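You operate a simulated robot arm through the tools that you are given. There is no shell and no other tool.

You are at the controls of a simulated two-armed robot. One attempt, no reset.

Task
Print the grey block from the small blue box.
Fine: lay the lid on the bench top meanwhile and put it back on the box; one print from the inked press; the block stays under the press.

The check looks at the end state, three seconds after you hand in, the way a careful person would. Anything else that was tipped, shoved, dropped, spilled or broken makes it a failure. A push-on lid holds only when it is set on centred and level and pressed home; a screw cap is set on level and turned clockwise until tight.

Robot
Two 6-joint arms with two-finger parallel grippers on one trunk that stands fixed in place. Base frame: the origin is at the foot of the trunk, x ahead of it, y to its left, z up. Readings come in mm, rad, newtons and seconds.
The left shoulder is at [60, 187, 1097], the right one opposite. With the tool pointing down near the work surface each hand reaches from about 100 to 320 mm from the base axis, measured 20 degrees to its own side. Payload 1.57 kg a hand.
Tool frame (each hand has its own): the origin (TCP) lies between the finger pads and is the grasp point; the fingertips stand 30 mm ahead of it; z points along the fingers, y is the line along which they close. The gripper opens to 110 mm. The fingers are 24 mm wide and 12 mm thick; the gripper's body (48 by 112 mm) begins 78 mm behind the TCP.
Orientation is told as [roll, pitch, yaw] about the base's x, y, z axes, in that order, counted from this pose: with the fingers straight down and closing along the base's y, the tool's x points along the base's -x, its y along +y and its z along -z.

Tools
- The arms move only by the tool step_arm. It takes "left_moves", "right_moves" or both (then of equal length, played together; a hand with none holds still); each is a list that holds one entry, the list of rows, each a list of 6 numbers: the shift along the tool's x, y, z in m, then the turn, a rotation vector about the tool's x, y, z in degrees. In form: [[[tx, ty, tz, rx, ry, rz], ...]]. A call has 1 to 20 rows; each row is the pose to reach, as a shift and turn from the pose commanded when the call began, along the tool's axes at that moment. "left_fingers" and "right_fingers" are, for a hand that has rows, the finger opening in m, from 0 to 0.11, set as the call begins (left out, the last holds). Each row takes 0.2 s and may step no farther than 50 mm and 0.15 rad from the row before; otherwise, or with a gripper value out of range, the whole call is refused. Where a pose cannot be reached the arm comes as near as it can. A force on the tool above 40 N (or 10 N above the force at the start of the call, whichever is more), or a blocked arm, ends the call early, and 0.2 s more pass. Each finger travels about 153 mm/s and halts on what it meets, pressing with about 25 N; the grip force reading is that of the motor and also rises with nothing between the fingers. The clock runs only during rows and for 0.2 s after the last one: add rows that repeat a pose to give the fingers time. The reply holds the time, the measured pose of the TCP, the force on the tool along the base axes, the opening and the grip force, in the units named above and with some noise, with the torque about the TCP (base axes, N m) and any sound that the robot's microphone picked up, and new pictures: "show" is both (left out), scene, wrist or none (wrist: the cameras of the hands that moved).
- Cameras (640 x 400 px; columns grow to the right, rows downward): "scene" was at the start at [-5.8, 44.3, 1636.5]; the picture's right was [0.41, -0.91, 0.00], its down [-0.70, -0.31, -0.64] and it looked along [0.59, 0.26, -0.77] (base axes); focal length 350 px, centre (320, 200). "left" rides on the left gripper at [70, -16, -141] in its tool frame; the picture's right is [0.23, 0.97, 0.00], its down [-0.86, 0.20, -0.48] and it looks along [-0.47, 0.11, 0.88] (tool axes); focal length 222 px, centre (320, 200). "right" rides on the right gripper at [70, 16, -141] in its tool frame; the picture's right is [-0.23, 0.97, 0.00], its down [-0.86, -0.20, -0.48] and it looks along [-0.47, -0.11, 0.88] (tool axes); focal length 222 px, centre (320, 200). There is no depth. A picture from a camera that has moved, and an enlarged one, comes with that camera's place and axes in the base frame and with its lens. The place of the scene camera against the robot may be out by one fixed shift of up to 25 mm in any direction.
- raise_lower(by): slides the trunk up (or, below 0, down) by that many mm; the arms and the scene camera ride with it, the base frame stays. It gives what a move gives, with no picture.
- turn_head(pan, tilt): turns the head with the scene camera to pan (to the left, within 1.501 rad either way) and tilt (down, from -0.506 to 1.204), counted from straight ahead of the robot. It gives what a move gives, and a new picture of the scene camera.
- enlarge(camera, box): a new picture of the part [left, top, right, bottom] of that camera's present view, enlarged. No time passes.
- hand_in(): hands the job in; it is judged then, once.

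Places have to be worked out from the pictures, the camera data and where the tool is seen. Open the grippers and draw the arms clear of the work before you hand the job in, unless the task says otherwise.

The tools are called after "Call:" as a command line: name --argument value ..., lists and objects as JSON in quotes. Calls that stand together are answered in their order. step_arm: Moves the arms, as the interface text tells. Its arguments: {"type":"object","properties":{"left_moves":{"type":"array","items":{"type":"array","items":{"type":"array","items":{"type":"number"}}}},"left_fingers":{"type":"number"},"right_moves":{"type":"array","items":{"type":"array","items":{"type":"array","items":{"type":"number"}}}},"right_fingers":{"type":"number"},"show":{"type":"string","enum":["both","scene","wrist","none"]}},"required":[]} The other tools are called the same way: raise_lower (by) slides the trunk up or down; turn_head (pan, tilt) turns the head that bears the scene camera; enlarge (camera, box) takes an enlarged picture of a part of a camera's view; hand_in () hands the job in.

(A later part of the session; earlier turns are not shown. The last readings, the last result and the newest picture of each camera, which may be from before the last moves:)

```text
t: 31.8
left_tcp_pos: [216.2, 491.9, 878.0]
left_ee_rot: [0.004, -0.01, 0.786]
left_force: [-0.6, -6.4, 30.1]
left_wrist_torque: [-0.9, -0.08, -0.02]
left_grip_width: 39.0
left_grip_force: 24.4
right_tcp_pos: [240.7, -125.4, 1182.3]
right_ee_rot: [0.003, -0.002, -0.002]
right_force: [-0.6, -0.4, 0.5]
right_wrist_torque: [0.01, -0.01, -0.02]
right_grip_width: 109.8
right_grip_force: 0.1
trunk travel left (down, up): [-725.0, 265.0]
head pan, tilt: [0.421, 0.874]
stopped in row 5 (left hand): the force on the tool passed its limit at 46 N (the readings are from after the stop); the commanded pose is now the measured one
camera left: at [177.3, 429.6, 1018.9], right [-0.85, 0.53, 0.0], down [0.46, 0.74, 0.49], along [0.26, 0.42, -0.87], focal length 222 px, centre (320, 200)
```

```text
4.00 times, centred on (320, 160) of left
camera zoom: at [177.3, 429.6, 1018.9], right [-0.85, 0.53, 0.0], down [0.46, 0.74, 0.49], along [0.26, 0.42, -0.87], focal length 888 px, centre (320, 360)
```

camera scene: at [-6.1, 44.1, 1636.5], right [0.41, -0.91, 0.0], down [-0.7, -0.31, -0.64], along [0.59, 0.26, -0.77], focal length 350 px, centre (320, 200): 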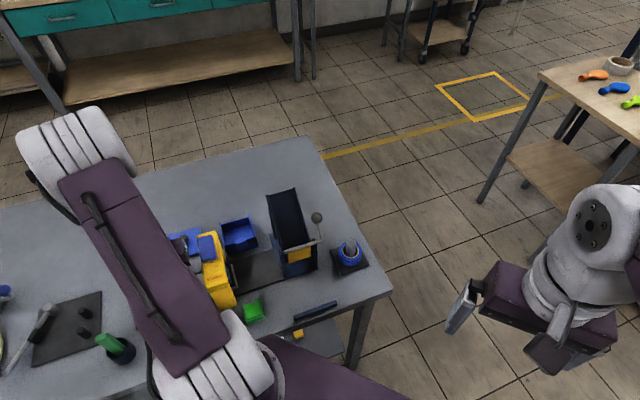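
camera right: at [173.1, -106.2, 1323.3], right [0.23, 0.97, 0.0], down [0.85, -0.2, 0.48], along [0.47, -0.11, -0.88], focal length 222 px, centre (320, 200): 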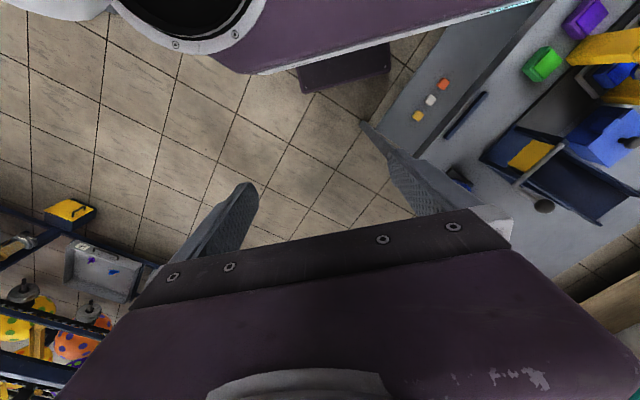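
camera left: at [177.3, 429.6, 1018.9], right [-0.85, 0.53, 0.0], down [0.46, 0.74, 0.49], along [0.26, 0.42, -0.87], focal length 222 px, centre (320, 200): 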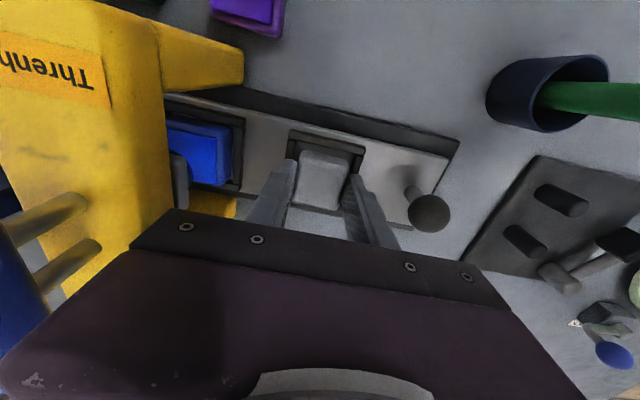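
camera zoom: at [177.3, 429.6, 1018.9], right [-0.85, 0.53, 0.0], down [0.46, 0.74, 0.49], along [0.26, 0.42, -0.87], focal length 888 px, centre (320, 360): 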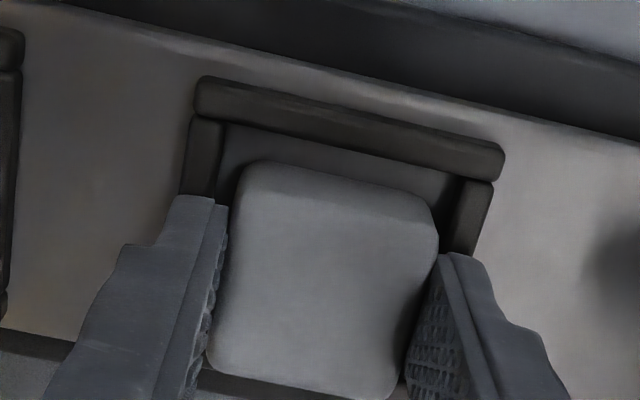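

Contact came early, at TCP z ≈ 878: either the block is on the nest floor or the fingertips are on the rim. In the picture the block lies inside the frame on all visible sides. I'll ease up 2 mm to unload and check.

Call:
step_arm --left_moves '[[[0.0, 0.0, -0.001, 0, 0, 0], [0.0, 0.0, -0.002, 0, 0, 0], [0.0, 0.0, -0.002, 0, 0, 0]]]' --show "wrist"

Call:
enlarge --camera "left" --box '[250, 130, 330, 180]'

Call:
enlarge --camera "left" --box '[310, 140, 390, 190]'

```text
t: 32.5
left_tcp_pos: [216.3, 491.7, 878.1]
left_ee_rot: [0.004, -0.009, 0.784]
left_force: [-2.6, -6.8, 16.3]
left_wrist_torque: [-0.61, -0.01, -0.09]
left_grip_width: 38.9
left_grip_force: 25.1
right_tcp_pos: [243.5, -123.7, 1181.5]
right_ee_rot: [0.001, -0.003, 0.0]
right_force: [0.5, 0.1, -0.4]
right_wrist_torque: [-0.01, 0.01, 0.02]
right_grip_width: 109.9
right_grip_force: 0.1
trunk travel left (down, up): [-725.0, 265.0]
head pan, tilt: [0.421, 0.874]
camera left: at [177.5, 430.2, 1019.1], right [-0.85, 0.53, 0.0], down [0.46, 0.74, 0.49], along [0.26, 0.41, -0.87], focal length 222 px, centre (320, 200)
```

left: 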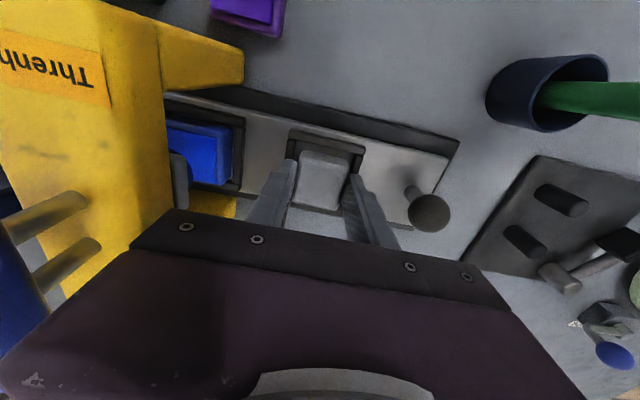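

```text
8.00 times, centred on (290, 155) of left
camera zoom: at [177.5, 430.2, 1019.1], right [-0.85, 0.53, 0.0], down [0.46, 0.74, 0.49], along [0.26, 0.41, -0.87], focal length 1777 px, centre (560, 560)
```

zoom: 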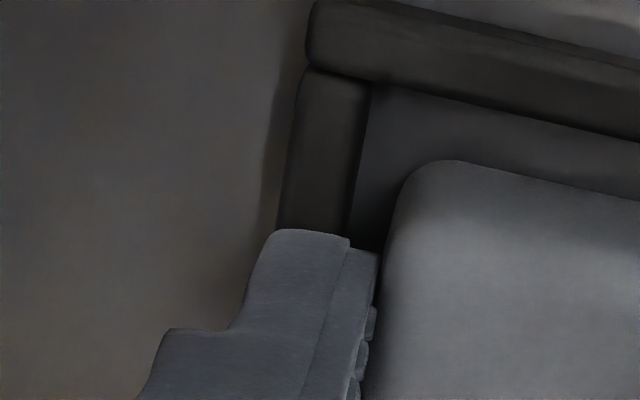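

```text
8.00 times, centred on (350, 165) of left
camera zoom: at [177.5, 430.2, 1019.1], right [-0.85, 0.53, 0.0], down [0.46, 0.74, 0.49], along [0.26, 0.41, -0.87], focal length 1777 px, centre (80, 480)
```

zoom: 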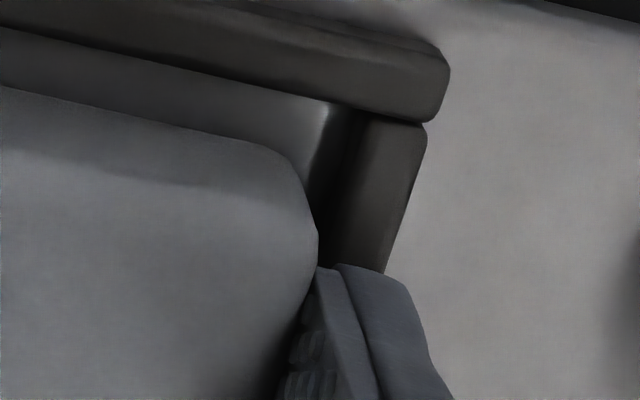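

The force fell to 16 N, so I'm still pressing a little. I'll ease up another 2.5 mm.

Call:
step_arm --left_moves '[[[0.0, 0.0, -0.001, 0, 0, 0], [0.0, 0.0, -0.0025, 0, 0, 0], [0.0, 0.0, -0.0025, 0, 0, 0]]]' --show "none"

Call:
enlarge --camera "left" --box '[250, 130, 330, 180]'

Call:
enlarge --camera "left" --box '[240, 110, 400, 210]'

```text
t: 33.4
left_tcp_pos: [216.9, 495.0, 879.0]
left_ee_rot: [0.003, -0.01, 0.783]
left_force: [-3.4, -4.0, -2.6]
left_wrist_torque: [-0.14, 0.14, -0.02]
left_grip_width: 39.0
left_grip_force: 25.0
right_tcp_pos: [243.0, -121.4, 1183.0]
right_ee_rot: [0.0, 0.0, 0.0]
right_force: [0.8, -0.2, 0.3]
right_wrist_torque: [-0.03, 0.0, -0.04]
right_grip_width: 110.0
right_grip_force: 0.2
trunk travel left (down, up): [-725.0, 265.0]
head pan, tilt: [0.421, 0.874]
```

```text
8.00 times, centred on (290, 155) of left
camera zoom: at [177.8, 432.8, 1020.2], right [-0.85, 0.53, 0.0], down [0.46, 0.74, 0.49], along [0.26, 0.41, -0.87], focal length 1777 px, centre (560, 560)
```

zoom: 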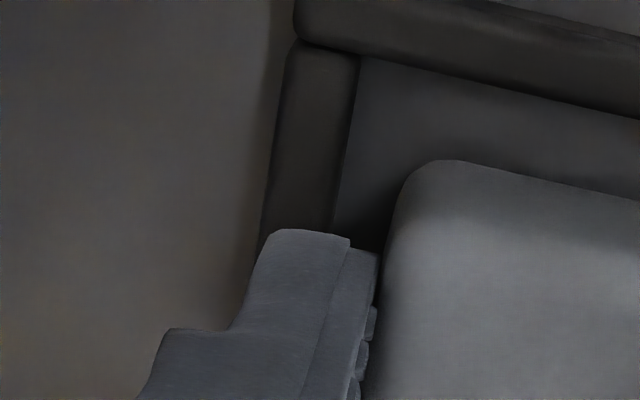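

```text
4.00 times, centred on (320, 160) of left
camera zoom: at [177.8, 432.8, 1020.2], right [-0.85, 0.53, 0.0], down [0.46, 0.74, 0.49], along [0.26, 0.41, -0.87], focal length 888 px, centre (320, 360)
```

zoom: 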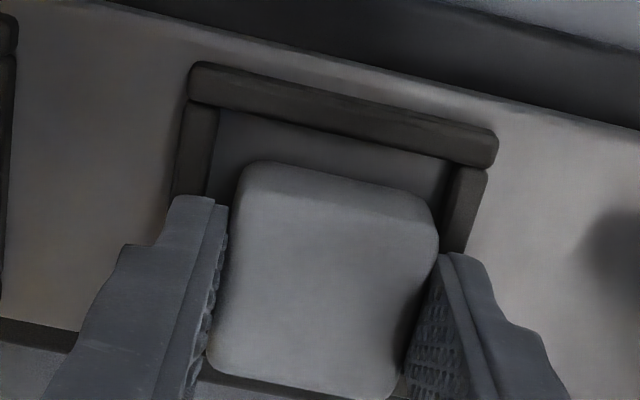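

After unloading, the hand had drifted about 3 mm sideways and kept a small tilt from the stop, and the rim seems nearer z 847 than 837. I'll rise 18 mm clear and take out the tilt, then re-measure the alignment.

Call:
step_arm --left_moves '[[[0.0, 0.0, -0.004, 0, 0, 0], [0.0, 0.0, -0.01, 0, 0, 0], [0.0, 0.0, -0.018, -0.26, 0.55, 0], [0.0, 0.0, -0.018, -0.26, 0.55, 0], [0.0, 0.0, -0.018, -0.26, 0.55, 0]]]' --show "wrist"

Call:
enlarge --camera "left" --box '[240, 110, 400, 210]'

```text
t: 34.5
left_tcp_pos: [215.6, 494.9, 897.5]
left_ee_rot: [0.007, 0.001, 0.785]
left_force: [-0.5, -0.7, -0.4]
left_wrist_torque: [-0.02, 0.01, 0.02]
left_grip_width: 38.8
left_grip_force: 25.0
right_tcp_pos: [242.8, -121.0, 1181.8]
right_ee_rot: [0.0, 0.001, 0.001]
right_force: [-0.2, -0.2, -0.5]
right_wrist_torque: [0.0, 0.0, -0.02]
right_grip_width: 109.9
right_grip_force: 0.0
trunk travel left (down, up): [-725.0, 265.0]
head pan, tilt: [0.421, 0.874]
camera left: at [179.3, 434.0, 1039.3], right [-0.85, 0.53, 0.01], down [0.47, 0.74, 0.48], along [0.25, 0.41, -0.88], focal length 222 px, centre (320, 200)
```

left: 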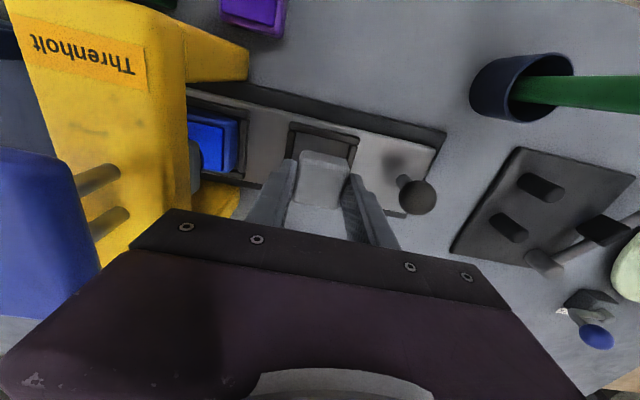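

```text
4.00 times, centred on (320, 160) of left
camera zoom: at [179.3, 434.0, 1039.3], right [-0.85, 0.53, 0.01], down [0.47, 0.74, 0.48], along [0.25, 0.41, -0.88], focal length 888 px, centre (320, 360)
```

zoom: 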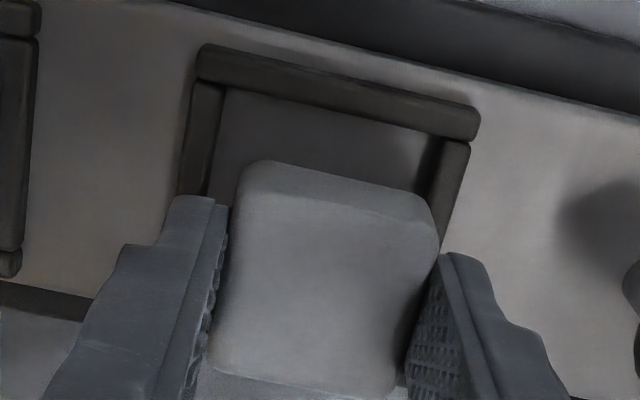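

The alignment readings fit a rim top near z 848 and show the block about 5 mm too far toward +v and 3 mm toward +tool y. I'll correct both, take out the rest of the tilt, and look again.

Call:
step_arm --left_moves '[[[0.0028, -0.0014, 0.0, 0.2, -0.03, 0], [0.0055, -0.0028, 0.0, 0.4, -0.05, 0], [0.0055, -0.0028, 0.0, 0.4, -0.05, 0], [0.0055, -0.0028, 0.0, 0.4, -0.05, 0]]]' --show "wrist"

Call:
enlarge --camera "left" --box '[240, 110, 400, 210]'

Call:
enlarge --camera "left" --box '[260, 120, 340, 170]'

Call:
enlarge --camera "left" --box '[310, 130, 390, 180]'

```text
t: 35.5
left_tcp_pos: [214.2, 488.8, 896.8]
left_ee_rot: [0.0, 0.0, 0.786]
left_force: [0.3, -0.1, -0.1]
left_wrist_torque: [-0.02, -0.01, 0.01]
left_grip_width: 39.0
left_grip_force: 25.2
right_tcp_pos: [242.9, -119.7, 1182.0]
right_ee_rot: [0.0, 0.001, 0.0]
right_force: [-0.4, 0.8, 0.5]
right_wrist_torque: [-0.02, -0.03, 0.02]
right_grip_width: 110.3
right_grip_force: 0.1
trunk travel left (down, up): [-725.0, 265.0]
head pan, tilt: [0.421, 0.874]
camera left: at [177.0, 428.8, 1039.2], right [-0.85, 0.53, 0.0], down [0.46, 0.75, 0.48], along [0.25, 0.41, -0.88], focal length 222 px, centre (320, 200)
```

left: 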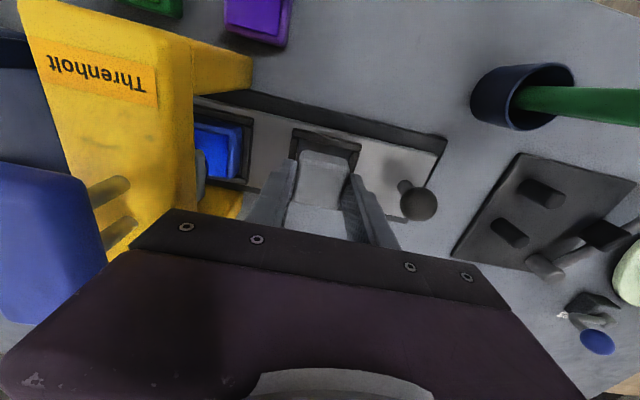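

```text
4.00 times, centred on (320, 160) of left
camera zoom: at [177.0, 428.8, 1039.2], right [-0.85, 0.53, 0.0], down [0.46, 0.75, 0.48], along [0.25, 0.41, -0.88], focal length 888 px, centre (320, 360)
```

zoom: 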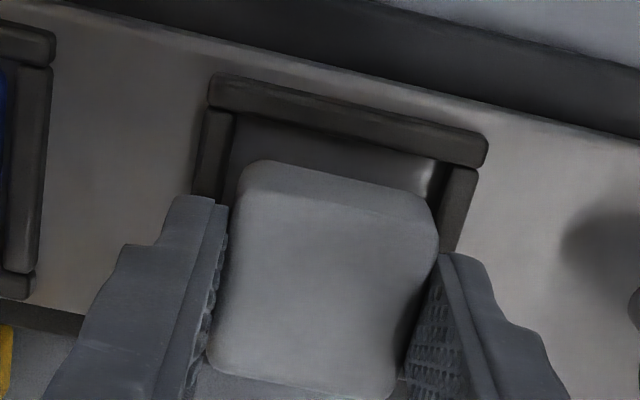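

```text
8.00 times, centred on (300, 145) of left
camera zoom: at [177.0, 428.8, 1039.2], right [-0.85, 0.53, 0.0], down [0.46, 0.75, 0.48], along [0.25, 0.41, -0.88], focal length 1777 px, centre (480, 640)
```

zoom: 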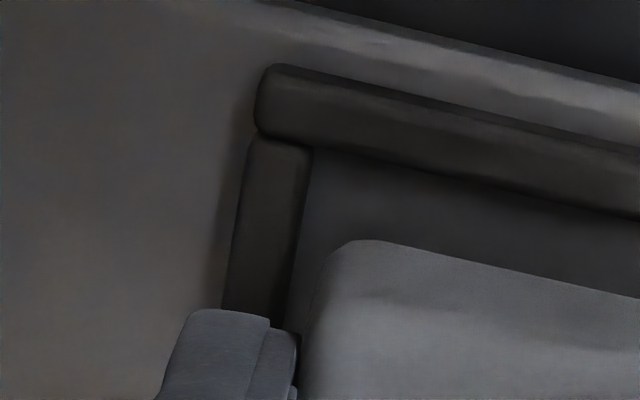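

```text
8.00 times, centred on (350, 155) of left
camera zoom: at [177.0, 428.8, 1039.2], right [-0.85, 0.53, 0.0], down [0.46, 0.75, 0.48], along [0.25, 0.41, -0.88], focal length 1777 px, centre (80, 560)
```

zoom: 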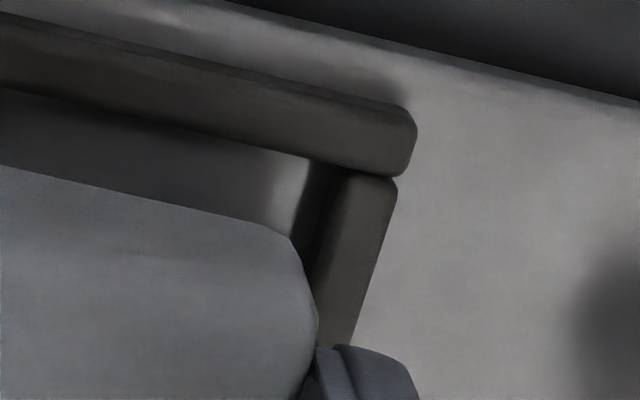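

The image now shows the nest centred on the block within about 0.5 mm, taking the rim top at 848. I'll descend again, slowly near contact.

Call:
step_arm --left_moves '[[[0.0, 0.0, 0.006, 0, 0, 0], [0.0, 0.0, 0.012, 0, 0, 0], [0.0, 0.0, 0.016, 0, 0, 0], [0.0, 0.0, 0.016, 0, 0, 0]]]' --show "none"

Call:
step_arm --left_moves '[[[0.0, 0.0, 0.001, 0, 0, 0], [0.0, 0.0, 0.001, 0, 0, 0]]]' --show "none"

Call:
step_arm --left_moves '[[[0.0, 0.0, 0.001, 0, 0, 0], [0.0, 0.0, 0.001, 0, 0, 0]]]' --show "wrist"

Call:
enlarge --camera "left" --box '[240, 110, 400, 210]'

```text
t: 36.5
left_tcp_pos: [214.6, 488.6, 880.1]
left_ee_rot: [-0.001, 0.0, 0.785]
left_force: [-0.3, 0.3, -0.3]
left_wrist_torque: [0.01, 0.01, -0.01]
left_grip_width: 38.9
left_grip_force: 25.1
right_tcp_pos: [243.9, -120.4, 1182.4]
right_ee_rot: [0.001, 0.0, 0.0]
right_force: [0.6, -0.6, -0.8]
right_wrist_torque: [0.0, 0.01, 0.01]
right_grip_width: 110.0
right_grip_force: 0.1
trunk travel left (down, up): [-725.0, 265.0]
head pan, tilt: [0.421, 0.874]
```

```text
t: 37.1
left_tcp_pos: [214.1, 488.0, 880.3]
left_ee_rot: [-0.001, -0.001, 0.786]
left_force: [0.9, 0.1, -0.3]
left_wrist_torque: [0.0, 0.01, 0.02]
left_grip_width: 38.6
left_grip_force: 24.9
right_tcp_pos: [243.8, -120.7, 1181.8]
right_ee_rot: [0.002, 0.0, -0.001]
right_force: [-0.4, -0.8, -0.1]
right_wrist_torque: [0.03, -0.01, 0.02]
right_grip_width: 110.0
right_grip_force: 0.1
trunk travel left (down, up): [-725.0, 265.0]
head pan, tilt: [0.421, 0.874]
```

```text
t: 37.8
left_tcp_pos: [215.2, 488.2, 879.4]
left_ee_rot: [0.0, -0.001, 0.785]
left_force: [0.2, 0.6, -0.7]
left_wrist_torque: [0.0, -0.01, 0.03]
left_grip_width: 38.6
left_grip_force: 25.2
right_tcp_pos: [243.3, -121.8, 1181.7]
right_ee_rot: [0.001, 0.001, 0.0]
right_force: [0.7, -0.8, 1.0]
right_wrist_torque: [0.0, -0.02, 0.02]
right_grip_width: 110.0
right_grip_force: 0.1
trunk travel left (down, up): [-725.0, 265.0]
head pan, tilt: [0.421, 0.874]
camera left: at [177.3, 428.1, 1021.1], right [-0.85, 0.53, 0.0], down [0.46, 0.75, 0.48], along [0.25, 0.41, -0.88], focal length 222 px, centre (320, 200)
```

left: 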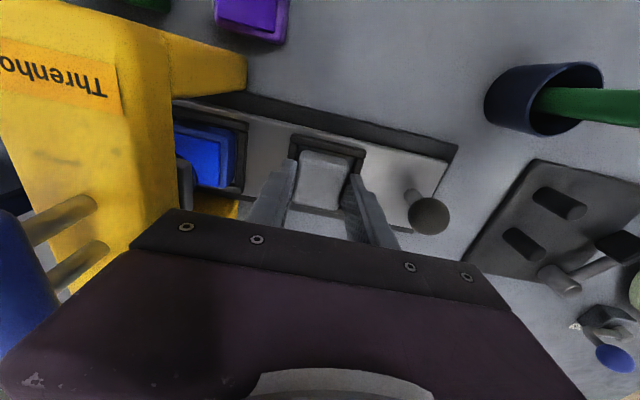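

```text
4.00 times, centred on (320, 160) of left
camera zoom: at [177.3, 428.1, 1021.1], right [-0.85, 0.53, 0.0], down [0.46, 0.75, 0.48], along [0.25, 0.41, -0.88], focal length 888 px, centre (320, 360)
```

zoom: 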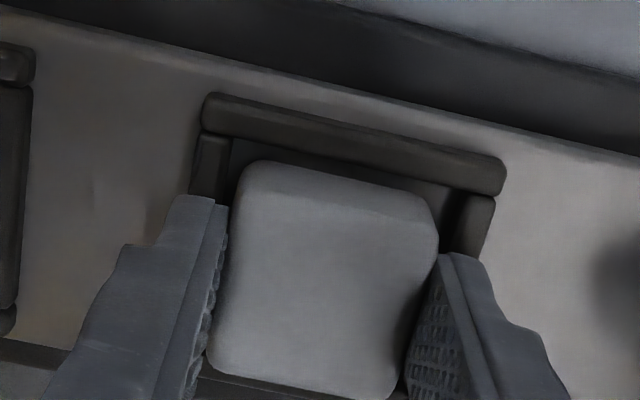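

No contact yet at z ≈ 879, and the block is well inside the frame. I'll nudge 0.8 mm along tool y and keep lowering in 1 mm steps.

Call:
step_arm --left_moves '[[[0.0, 0.0008, 0.0005, 0, 0, 0], [0.0, 0.0008, 0.001, 0, 0, 0]]]' --show "none"

Call:
step_arm --left_moves '[[[0.0, 0.0, 0.001, 0, 0, 0], [0.0, 0.0, 0.001, 0, 0, 0]]]' --show "none"

Call:
step_arm --left_moves '[[[0.0, 0.0, 0.001, 0, 0, 0], [0.0, 0.0, 0.001, 0, 0, 0]]]' --show "none"

```text
t: 38.4
left_tcp_pos: [214.8, 490.5, 878.3]
left_ee_rot: [0.0, 0.0, 0.786]
left_force: [-0.3, 0.0, -0.3]
left_wrist_torque: [0.01, 0.01, 0.0]
left_grip_width: 38.5
left_grip_force: 24.9
right_tcp_pos: [243.8, -121.6, 1182.1]
right_ee_rot: [0.001, -0.001, 0.001]
right_force: [0.6, 0.1, -0.2]
right_wrist_torque: [0.01, -0.01, 0.0]
right_grip_width: 110.0
right_grip_force: 0.1
trunk travel left (down, up): [-725.0, 265.0]
head pan, tilt: [0.421, 0.874]
```

```text
t: 39.0
left_tcp_pos: [213.8, 488.6, 878.8]
left_ee_rot: [0.001, -0.001, 0.785]
left_force: [0.1, 2.0, 10.0]
left_wrist_torque: [-0.01, -0.16, 0.0]
left_grip_width: 38.8
left_grip_force: 25.1
right_tcp_pos: [243.2, -120.9, 1181.4]
right_ee_rot: [0.0, 0.001, -0.001]
right_force: [0.1, -0.2, 0.1]
right_wrist_torque: [0.01, -0.01, 0.01]
right_grip_width: 109.9
right_grip_force: 0.1
trunk travel left (down, up): [-725.0, 265.0]
head pan, tilt: [0.421, 0.874]
```

```text
t: 39.5
left_tcp_pos: [215.0, 489.5, 877.4]
left_ee_rot: [0.003, -0.005, 0.785]
left_force: [5.2, 4.7, 27.1]
left_wrist_torque: [-0.24, -0.32, 0.08]
left_grip_width: 38.6
left_grip_force: 24.8
right_tcp_pos: [243.4, -123.3, 1182.6]
right_ee_rot: [0.002, -0.001, 0.0]
right_force: [0.0, -0.7, 0.0]
right_wrist_torque: [-0.02, 0.0, -0.02]
right_grip_width: 110.0
right_grip_force: 0.1
trunk travel left (down, up): [-725.0, 265.0]
head pan, tilt: [0.421, 0.874]
```

Contact is even at about TCP z 878, the same height as before, with 27 N on the tool. I'll unload by 2 mm, then open the fingers.

Call:
step_arm --left_moves '[[[0.0, 0.0, -0.001, 0, 0, 0], [0.0, 0.0, -0.002, 0, 0, 0], [0.0, 0.0, -0.002, 0, 0, 0]]]' --show "wrist"

Call:
enlarge --camera "left" --box '[240, 110, 400, 210]'

```text
t: 40.4
left_tcp_pos: [214.9, 489.2, 878.3]
left_ee_rot: [0.0, -0.001, 0.786]
left_force: [5.9, 7.6, 12.6]
left_wrist_torque: [0.18, -0.36, 0.15]
left_grip_width: 39.0
left_grip_force: 25.1
right_tcp_pos: [244.3, -121.2, 1182.1]
right_ee_rot: [0.0, 0.001, 0.0]
right_force: [0.3, -0.3, -0.1]
right_wrist_torque: [0.02, 0.03, 0.03]
right_grip_width: 110.0
right_grip_force: 0.1
trunk travel left (down, up): [-725.0, 265.0]
head pan, tilt: [0.421, 0.874]
camera left: at [176.8, 428.5, 1019.7], right [-0.85, 0.53, 0.0], down [0.46, 0.75, 0.48], along [0.25, 0.41, -0.88], focal length 222 px, centre (320, 200)
```

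left: 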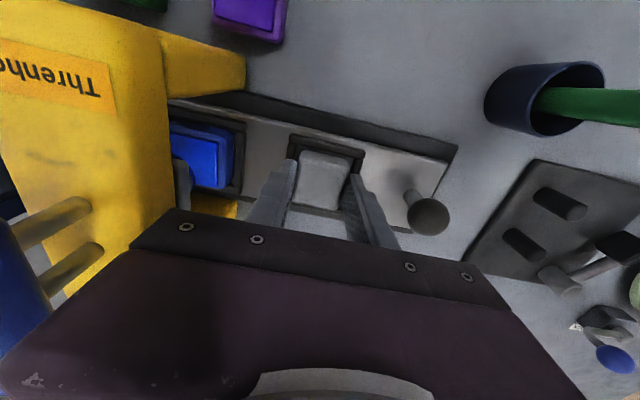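

```text
4.00 times, centred on (320, 160) of left
camera zoom: at [176.8, 428.5, 1019.7], right [-0.85, 0.53, 0.0], down [0.46, 0.75, 0.48], along [0.25, 0.41, -0.88], focal length 888 px, centre (320, 360)
```

zoom: 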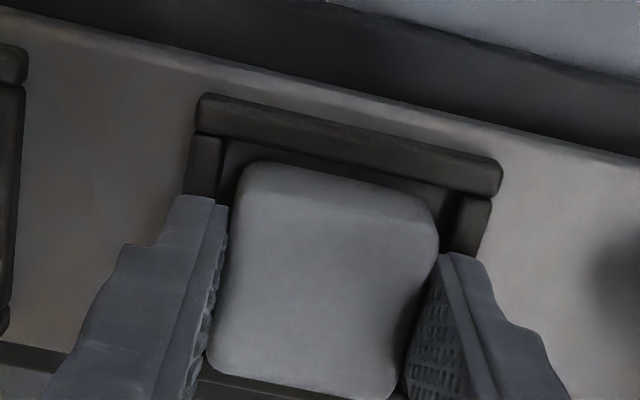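

There's still 12 N vertically and some sideways friction stress, so I'll ease up another 1.3 mm before opening.

Call:
step_arm --left_moves '[[[0.0, 0.0, -0.0007, 0, 0, 0], [0.0, 0.0, -0.0013, 0, 0, 0], [0.0, 0.0, -0.0013, 0, 0, 0]]]' --show "wrist"

Call:
enlarge --camera "left" --box '[240, 110, 400, 210]'

```text
t: 41.1
left_tcp_pos: [214.5, 488.8, 878.9]
left_ee_rot: [-0.001, 0.002, 0.785]
left_force: [-0.7, -0.3, -0.5]
left_wrist_torque: [0.01, -0.02, 0.04]
left_grip_width: 38.7
left_grip_force: 25.2
right_tcp_pos: [243.6, -121.8, 1181.9]
right_ee_rot: [-0.001, 0.0, 0.0]
right_force: [0.0, 0.9, -0.3]
right_wrist_torque: [-0.01, -0.01, 0.0]
right_grip_width: 110.0
right_grip_force: 0.0
trunk travel left (down, up): [-725.0, 265.0]
head pan, tilt: [0.421, 0.874]
camera left: at [176.4, 428.2, 1021.0], right [-0.85, 0.53, 0.0], down [0.46, 0.75, 0.48], along [0.25, 0.41, -0.88], focal length 222 px, centre (320, 200)
```

left: 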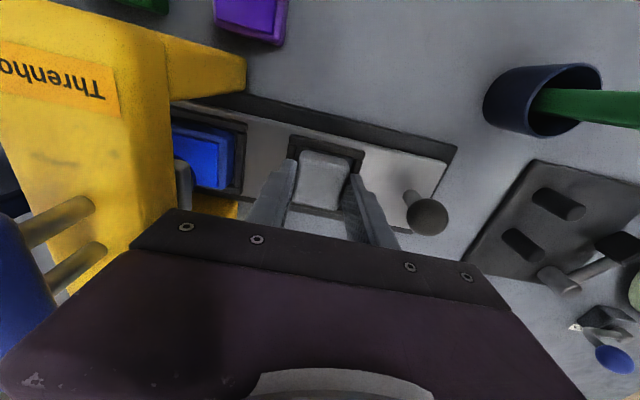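

```text
4.00 times, centred on (320, 160) of left
camera zoom: at [176.4, 428.2, 1021.0], right [-0.85, 0.53, 0.0], down [0.46, 0.75, 0.48], along [0.25, 0.41, -0.88], focal length 888 px, centre (320, 360)
```

zoom: 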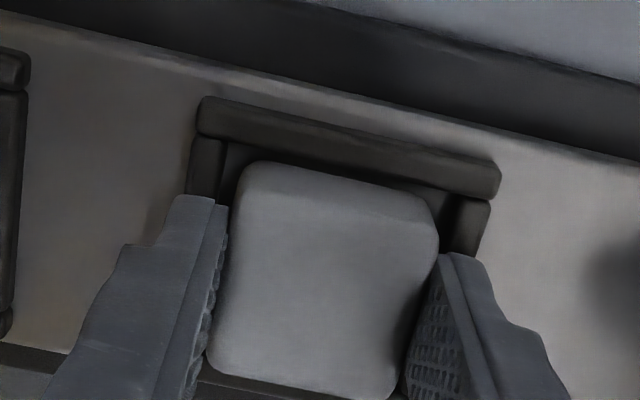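

The tool is unloaded and the block is centred in the nest. I'll open the fingers to release it, then rise straight up.

Call:
step_arm --left_moves '[[[0.0, 0.0, 0.0, 0, 0, 0], [0.0, 0.0, 0.0, 0, 0, 0], [0.0, 0.0, 0.0, 0, 0, 0]]]' --left_fingers 0.056 --show "wrist"

Call:
enlarge --camera "left" --box '[240, 110, 400, 210]'

```text
t: 42.0
left_tcp_pos: [214.3, 489.4, 879.1]
left_ee_rot: [-0.002, 0.001, 0.786]
left_force: [-0.1, 0.3, -0.4]
left_wrist_torque: [0.01, 0.02, -0.03]
left_grip_width: 56.2
left_grip_force: 0.1
right_tcp_pos: [242.8, -120.8, 1181.6]
right_ee_rot: [0.001, -0.001, 0.0]
right_force: [0.4, -0.2, 0.5]
right_wrist_torque: [0.0, -0.02, -0.01]
right_grip_width: 109.9
right_grip_force: 0.1
trunk travel left (down, up): [-725.0, 265.0]
head pan, tilt: [0.421, 0.874]
camera left: at [176.7, 428.6, 1021.2], right [-0.85, 0.53, 0.0], down [0.46, 0.75, 0.48], along [0.25, 0.41, -0.88], focal length 222 px, centre (320, 200)
```

left: 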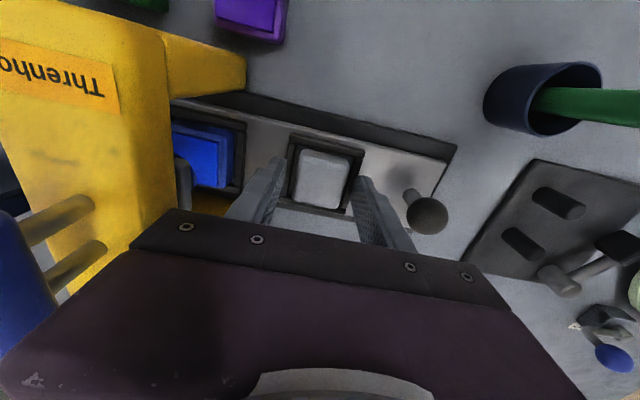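

```text
4.00 times, centred on (320, 160) of left
camera zoom: at [176.7, 428.6, 1021.2], right [-0.85, 0.53, 0.0], down [0.46, 0.75, 0.48], along [0.25, 0.41, -0.88], focal length 888 px, centre (320, 360)
```

zoom: 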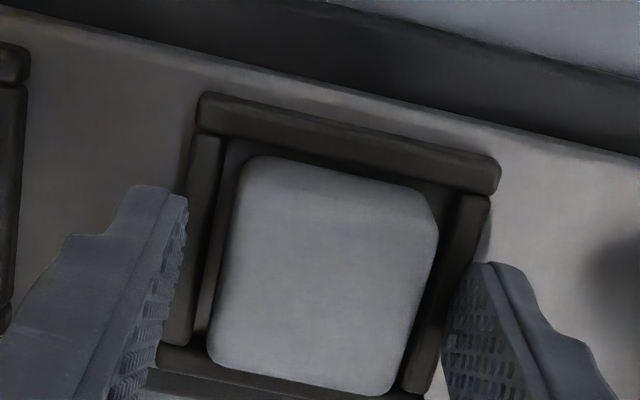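

The grey block sits flat inside the outer nest. I'll raise the hand straight up to clear everything and look at the tray knob, the cup and the pegboard.

Call:
step_arm --left_moves '[[[0.0, 0.0, -0.01, 0, 0, 0], [0.0, 0.0, -0.03, 0, 0, 0], [0.0, 0.0, -0.06, 0, 0, 0], [0.0, 0.0, -0.1, 0, 0, 0], [0.0, 0.0, -0.14, 0, 0, 0], [0.0, 0.0, -0.14, 0, 0, 0]]]' --show "both"

Call:
enlarge --camera "left" --box '[160, 40, 480, 240]'

Call:
enlarge --camera "scene" --box '[20, 280, 180, 400]'

```text
t: 43.4
left_tcp_pos: [215.8, 489.6, 1019.8]
left_ee_rot: [0.003, 0.001, 0.784]
left_force: [-0.5, 0.3, 0.3]
left_wrist_torque: [-0.03, 0.01, 0.02]
left_grip_width: 56.1
left_grip_force: 0.1
right_tcp_pos: [242.6, -119.5, 1181.6]
right_ee_rot: [0.0, 0.001, 0.0]
right_force: [0.0, 0.4, -0.4]
right_wrist_torque: [-0.01, 0.0, -0.02]
right_grip_width: 110.0
right_grip_force: 0.1
trunk travel left (down, up): [-725.0, 265.0]
head pan, tilt: [0.421, 0.874]
camera scene: at [-5.5, 45.1, 1636.5], right [0.41, -0.91, 0.0], down [-0.7, -0.31, -0.64], along [0.59, 0.26, -0.77], focal length 350 px, centre (320, 200)
camera left: at [178.4, 429.1, 1162.4], right [-0.85, 0.53, 0.0], down [0.46, 0.75, 0.48], along [0.25, 0.41, -0.88], focal length 222 px, centre (320, 200)
```

scene: 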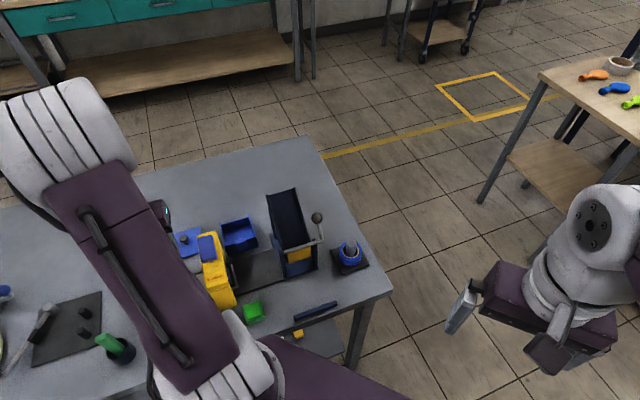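
left: 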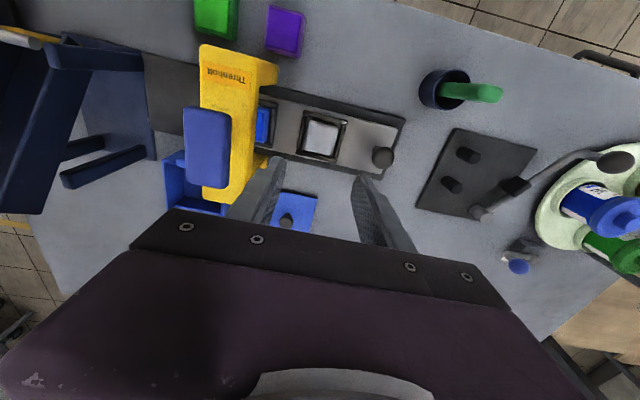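

```text
2.00 times, centred on (320, 140) of left
camera zoom: at [178.4, 429.1, 1162.4], right [-0.85, 0.53, 0.0], down [0.46, 0.75, 0.48], along [0.25, 0.41, -0.88], focal length 444 px, centre (320, 320)
```

zoom: 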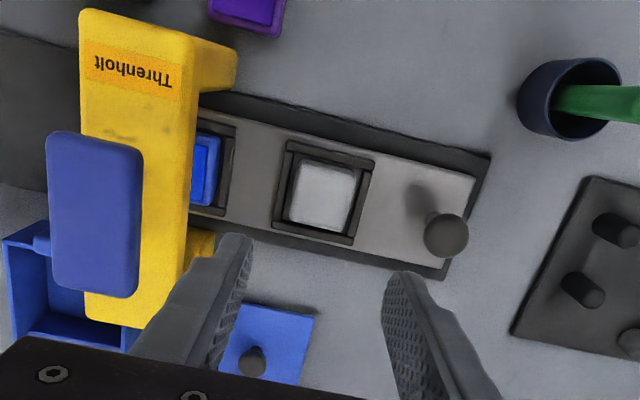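

```text
3.33 times, centred on (100, 340) of scene
camera zoom: at [-5.5, 45.1, 1636.5], right [0.41, -0.91, 0.0], down [-0.7, -0.31, -0.64], along [0.59, 0.26, -0.77], focal length 1166 px, centre (1053, -267)
```

zoom: 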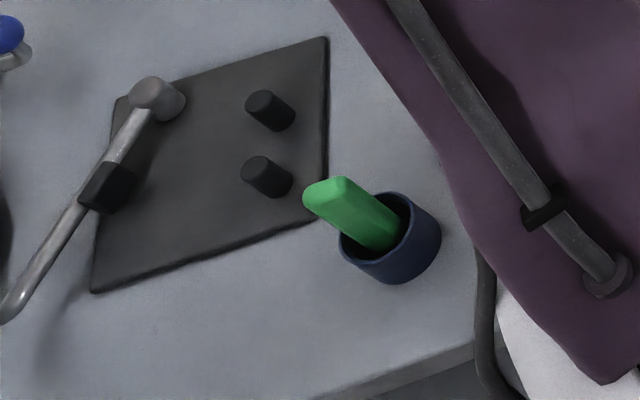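

The block sits square in the nest. The tray knob's ball is near u −280, v 500, z 878, where u runs along the track. I'll close the fingers, go around behind the knob, lower there and push it along the track with the finger side, which keeps the gripper body clear of the press.

Call:
step_arm --left_moves '[[[-0.0005, 0.03, 0.0, 0, 0, 0], [-0.001, 0.06, 0.0, 0, 0, 0], [-0.001, 0.09, 0.0, 0, 0, 0], [-0.001, 0.122, 0.0, 0, 0, 0], [-0.001, 0.122, 0.03, 0, 0, 0], [-0.001, 0.122, 0.06, 0, 0, 0], [-0.001, 0.122, 0.06, 0, 0, 0]]]' --left_fingers 0.0 --show "both"

Call:
enlarge --camera "left" --box '[160, 40, 480, 240]'

```text
t: 45.0
left_tcp_pos: [128.1, 576.1, 959.4]
left_ee_rot: [0.001, 0.0, 0.786]
left_force: [0.2, 0.1, 0.6]
left_wrist_torque: [0.0, -0.01, 0.01]
left_grip_width: 0.0
left_grip_force: 21.1
right_tcp_pos: [242.6, -120.3, 1182.4]
right_ee_rot: [0.001, 0.0, 0.0]
right_force: [-0.6, -0.1, 0.2]
right_wrist_torque: [0.03, -0.01, 0.01]
right_grip_width: 110.2
right_grip_force: 0.0
trunk travel left (down, up): [-725.0, 265.0]
head pan, tilt: [0.421, 0.874]
camera scene: at [-6.4, 44.0, 1636.5], right [0.41, -0.91, 0.0], down [-0.7, -0.31, -0.64], along [0.59, 0.26, -0.77], focal length 350 px, centre (320, 200)
camera left: at [90.4, 515.9, 1101.0], right [-0.85, 0.53, 0.0], down [0.46, 0.75, 0.48], along [0.25, 0.41, -0.88], focal length 222 px, centre (320, 200)
```

scene: 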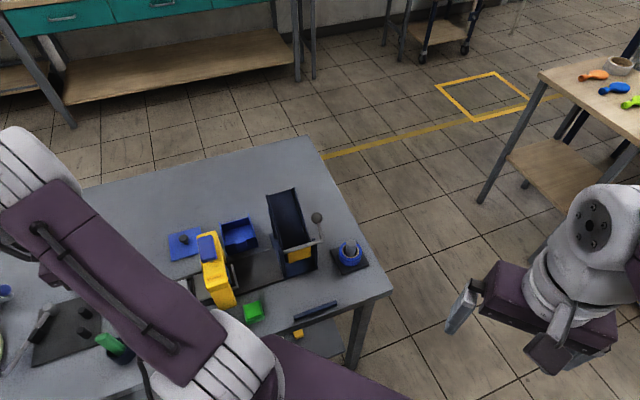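
left: 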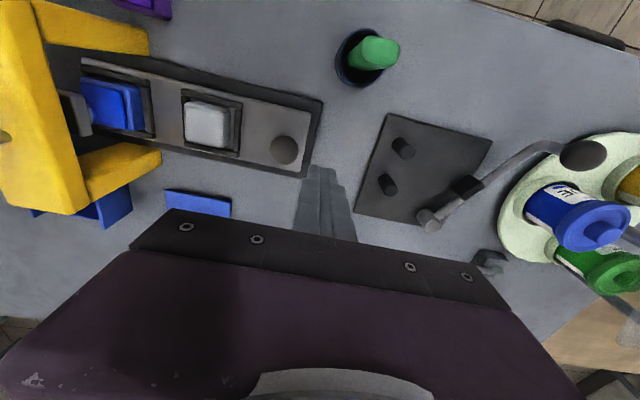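

```text
2.00 times, centred on (320, 140) of left
camera zoom: at [90.4, 515.9, 1101.0], right [-0.85, 0.53, 0.0], down [0.46, 0.75, 0.48], along [0.25, 0.41, -0.88], focal length 444 px, centre (320, 320)
```

zoom: 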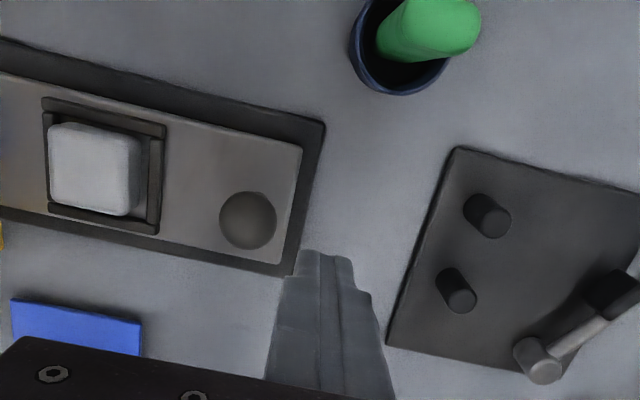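

The knob lies 37 mm away along tool −y and is centred across the track. I'll lower behind it to TCP z ≈ 888 and check clearance.

Call:
step_arm --left_moves '[[[0.0, 0.0, 0.03, 0, 0, 0], [0.0, 0.0, 0.055, 0, 0, 0], [0.0, 0.0, 0.0715, 0, 0, 0], [0.0, 0.0, 0.0715, 0, 0, 0]]]' --show "wrist"

Call:
enlarge --camera "left" --box '[160, 60, 400, 210]'

```text
t: 46.0
left_tcp_pos: [129.1, 576.9, 887.0]
left_ee_rot: [0.001, 0.0, 0.785]
left_force: [0.3, -0.3, 0.4]
left_wrist_torque: [0.0, -0.04, 0.01]
left_grip_width: 0.0
left_grip_force: 20.8
right_tcp_pos: [244.7, -120.2, 1181.9]
right_ee_rot: [0.0, -0.001, 0.0]
right_force: [0.2, -0.9, 0.7]
right_wrist_torque: [0.03, -0.02, 0.02]
right_grip_width: 110.3
right_grip_force: 0.0
trunk travel left (down, up): [-725.0, 265.0]
head pan, tilt: [0.421, 0.874]
camera left: at [91.3, 515.8, 1029.5], right [-0.85, 0.53, 0.0], down [0.46, 0.75, 0.48], along [0.25, 0.41, -0.88], focal length 222 px, centre (320, 200)
```

left: 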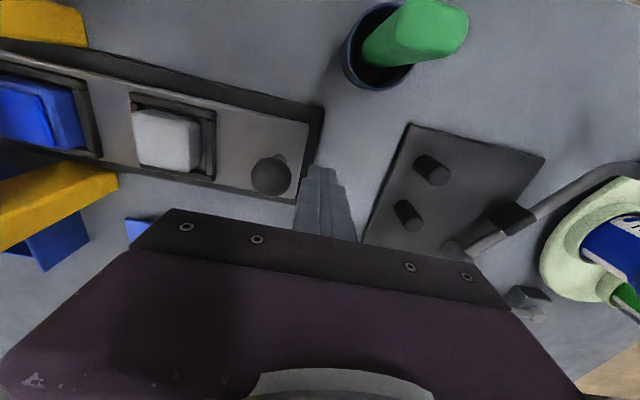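

```text
2.67 times, centred on (280, 135) of left
camera zoom: at [91.3, 515.8, 1029.5], right [-0.85, 0.53, 0.0], down [0.46, 0.75, 0.48], along [0.25, 0.41, -0.88], focal length 592 px, centre (427, 373)
```

zoom: 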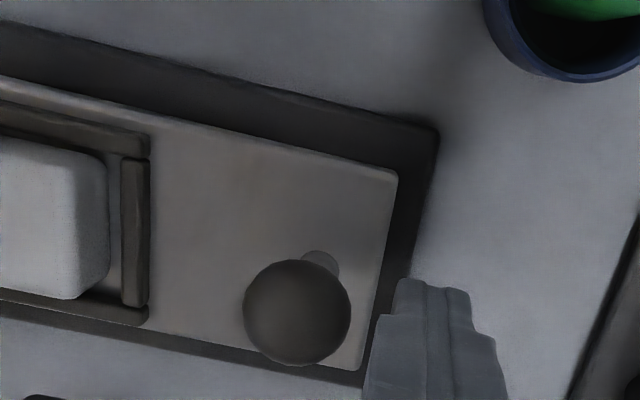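

The ball is centred with the fingers, with its surface about 10 mm from the finger face. I'll push along +u slowly, first to contact plus a few millimetres.

Call:
step_arm --left_moves '[[[0.0005, -0.004, 0.0, 0, 0, 0], [0.0005, -0.008, 0.0, 0, 0, 0], [0.0005, -0.011, 0.0, 0, 0, 0], [0.0005, -0.014, 0.0, 0, 0, 0], [0.0005, -0.017, 0.0, 0, 0, 0], [0.0005, -0.02, 0.0, 0, 0, 0]]]' --show "wrist"

Call:
enlarge --camera "left" --box '[160, 60, 400, 210]'

```text
t: 47.4
left_tcp_pos: [142.9, 563.4, 888.1]
left_ee_rot: [0.0, -0.001, 0.785]
left_force: [0.5, -0.8, -0.4]
left_wrist_torque: [0.02, -0.05, -0.03]
left_grip_width: 0.0
left_grip_force: 21.1
right_tcp_pos: [243.9, -120.3, 1182.0]
right_ee_rot: [0.002, 0.0, 0.0]
right_force: [0.3, 0.4, 0.5]
right_wrist_torque: [0.01, 0.0, 0.0]
right_grip_width: 110.3
right_grip_force: 0.0
trunk travel left (down, up): [-725.0, 265.0]
head pan, tilt: [0.421, 0.874]
camera left: at [104.7, 501.9, 1029.7], right [-0.85, 0.53, 0.0], down [0.46, 0.75, 0.48], along [0.25, 0.41, -0.88], focal length 222 px, centre (320, 200)
```

left: 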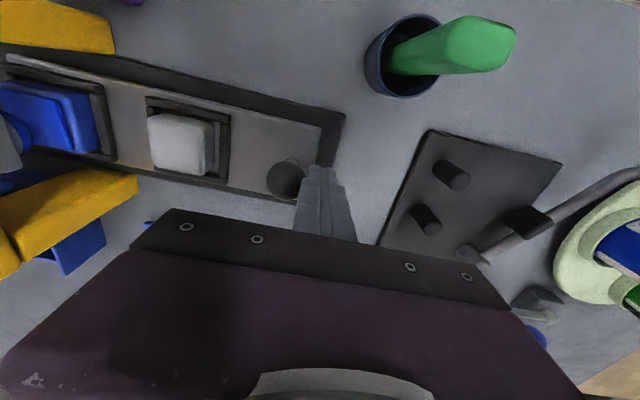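

```text
2.67 times, centred on (280, 135) of left
camera zoom: at [104.7, 501.9, 1029.7], right [-0.85, 0.53, 0.0], down [0.46, 0.75, 0.48], along [0.25, 0.41, -0.88], focal length 592 px, centre (427, 373)
```

zoom: 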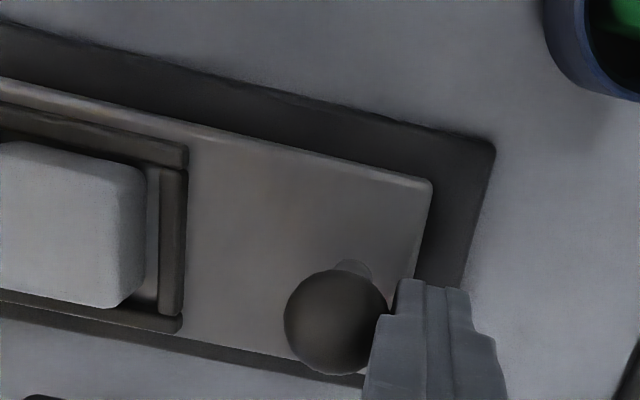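

The tray is sliding easily, with under 1 N on the tool and about 9 mm moved so far. I'll push another 70 mm in 5 mm rows.

Call:
step_arm --left_moves '[[[0.0, -0.004, 0.0, 0, 0, 0], [0.0, -0.009, 0.0, 0, 0, 0], [0.0, -0.014, 0.0, 0, 0, 0], [0.0, -0.019, 0.0, 0, 0, 0], [0.0, -0.024, 0.0, 0, 0, 0], [0.0, -0.029, 0.0, 0, 0, 0], [0.0, -0.034, 0.0, 0, 0, 0], [0.0, -0.039, 0.0, 0, 0, 0], [0.0, -0.044, 0.0, 0, 0, 0], [0.0, -0.049, 0.0, 0, 0, 0], [0.0, -0.054, 0.0, 0, 0, 0], [0.0, -0.059, 0.0, 0, 0, 0], [0.0, -0.064, 0.0, 0, 0, 0], [0.0, -0.068, 0.0, 0, 0, 0], [0.0, -0.07, 0.0, 0, 0, 0]]]' --show "both"

Call:
enlarge --camera "left" --box '[80, 40, 400, 240]'

Call:
enlarge --camera "scene" --box '[160, 200, 320, 320]'

```text
t: 50.5
left_tcp_pos: [191.4, 511.6, 887.5]
left_ee_rot: [0.001, 0.0, 0.785]
left_force: [-0.1, 0.6, 0.0]
left_wrist_torque: [0.04, 0.0, 0.0]
left_grip_width: 0.2
left_grip_force: 21.4
right_tcp_pos: [243.9, -121.7, 1182.6]
right_ee_rot: [0.0, -0.001, 0.0]
right_force: [0.3, 0.5, 0.4]
right_wrist_torque: [0.0, 0.02, 0.0]
right_grip_width: 109.8
right_grip_force: 0.2
trunk travel left (down, up): [-725.0, 265.0]
head pan, tilt: [0.421, 0.874]
camera scene: at [-5.9, 44.4, 1636.5], right [0.41, -0.91, 0.0], down [-0.7, -0.31, -0.64], along [0.59, 0.26, -0.77], focal length 350 px, centre (320, 200)
camera left: at [154.3, 451.5, 1029.8], right [-0.85, 0.53, 0.0], down [0.46, 0.75, 0.48], along [0.25, 0.41, -0.88], focal length 222 px, centre (320, 200)
```

scene: 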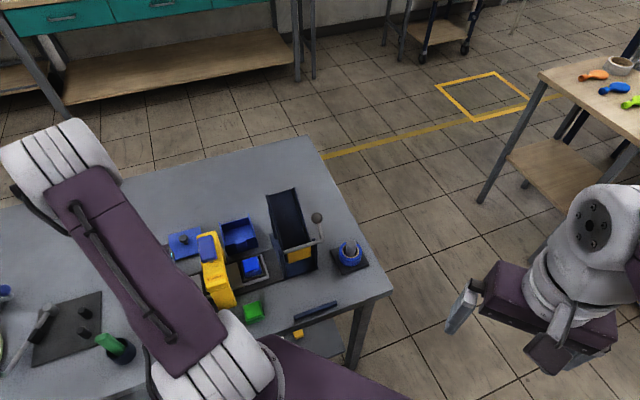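
left: 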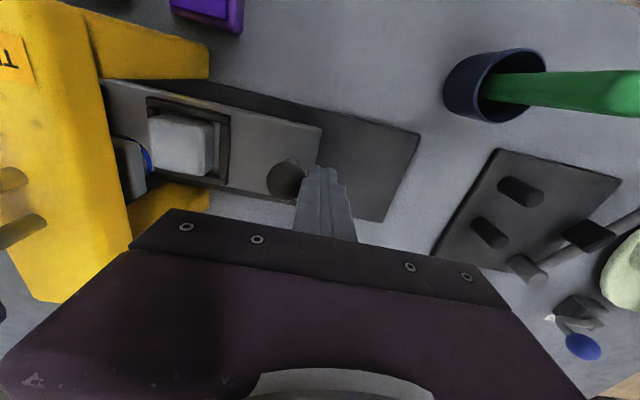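

```text
2.00 times, centred on (240, 140) of left
camera zoom: at [154.3, 451.5, 1029.8], right [-0.85, 0.53, 0.0], down [0.46, 0.75, 0.48], along [0.25, 0.41, -0.88], focal length 444 px, centre (480, 320)
```

zoom: 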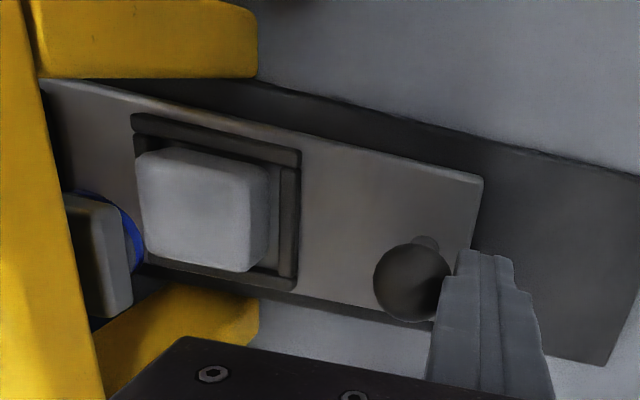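

```text
3.33 times, centred on (240, 260) of scene
camera zoom: at [-5.9, 44.4, 1636.5], right [0.41, -0.91, 0.0], down [-0.7, -0.31, -0.64], along [0.59, 0.26, -0.77], focal length 1166 px, centre (587, 0)
```

zoom: 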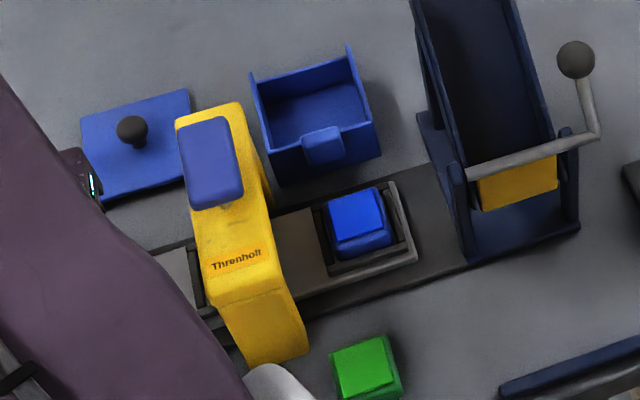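

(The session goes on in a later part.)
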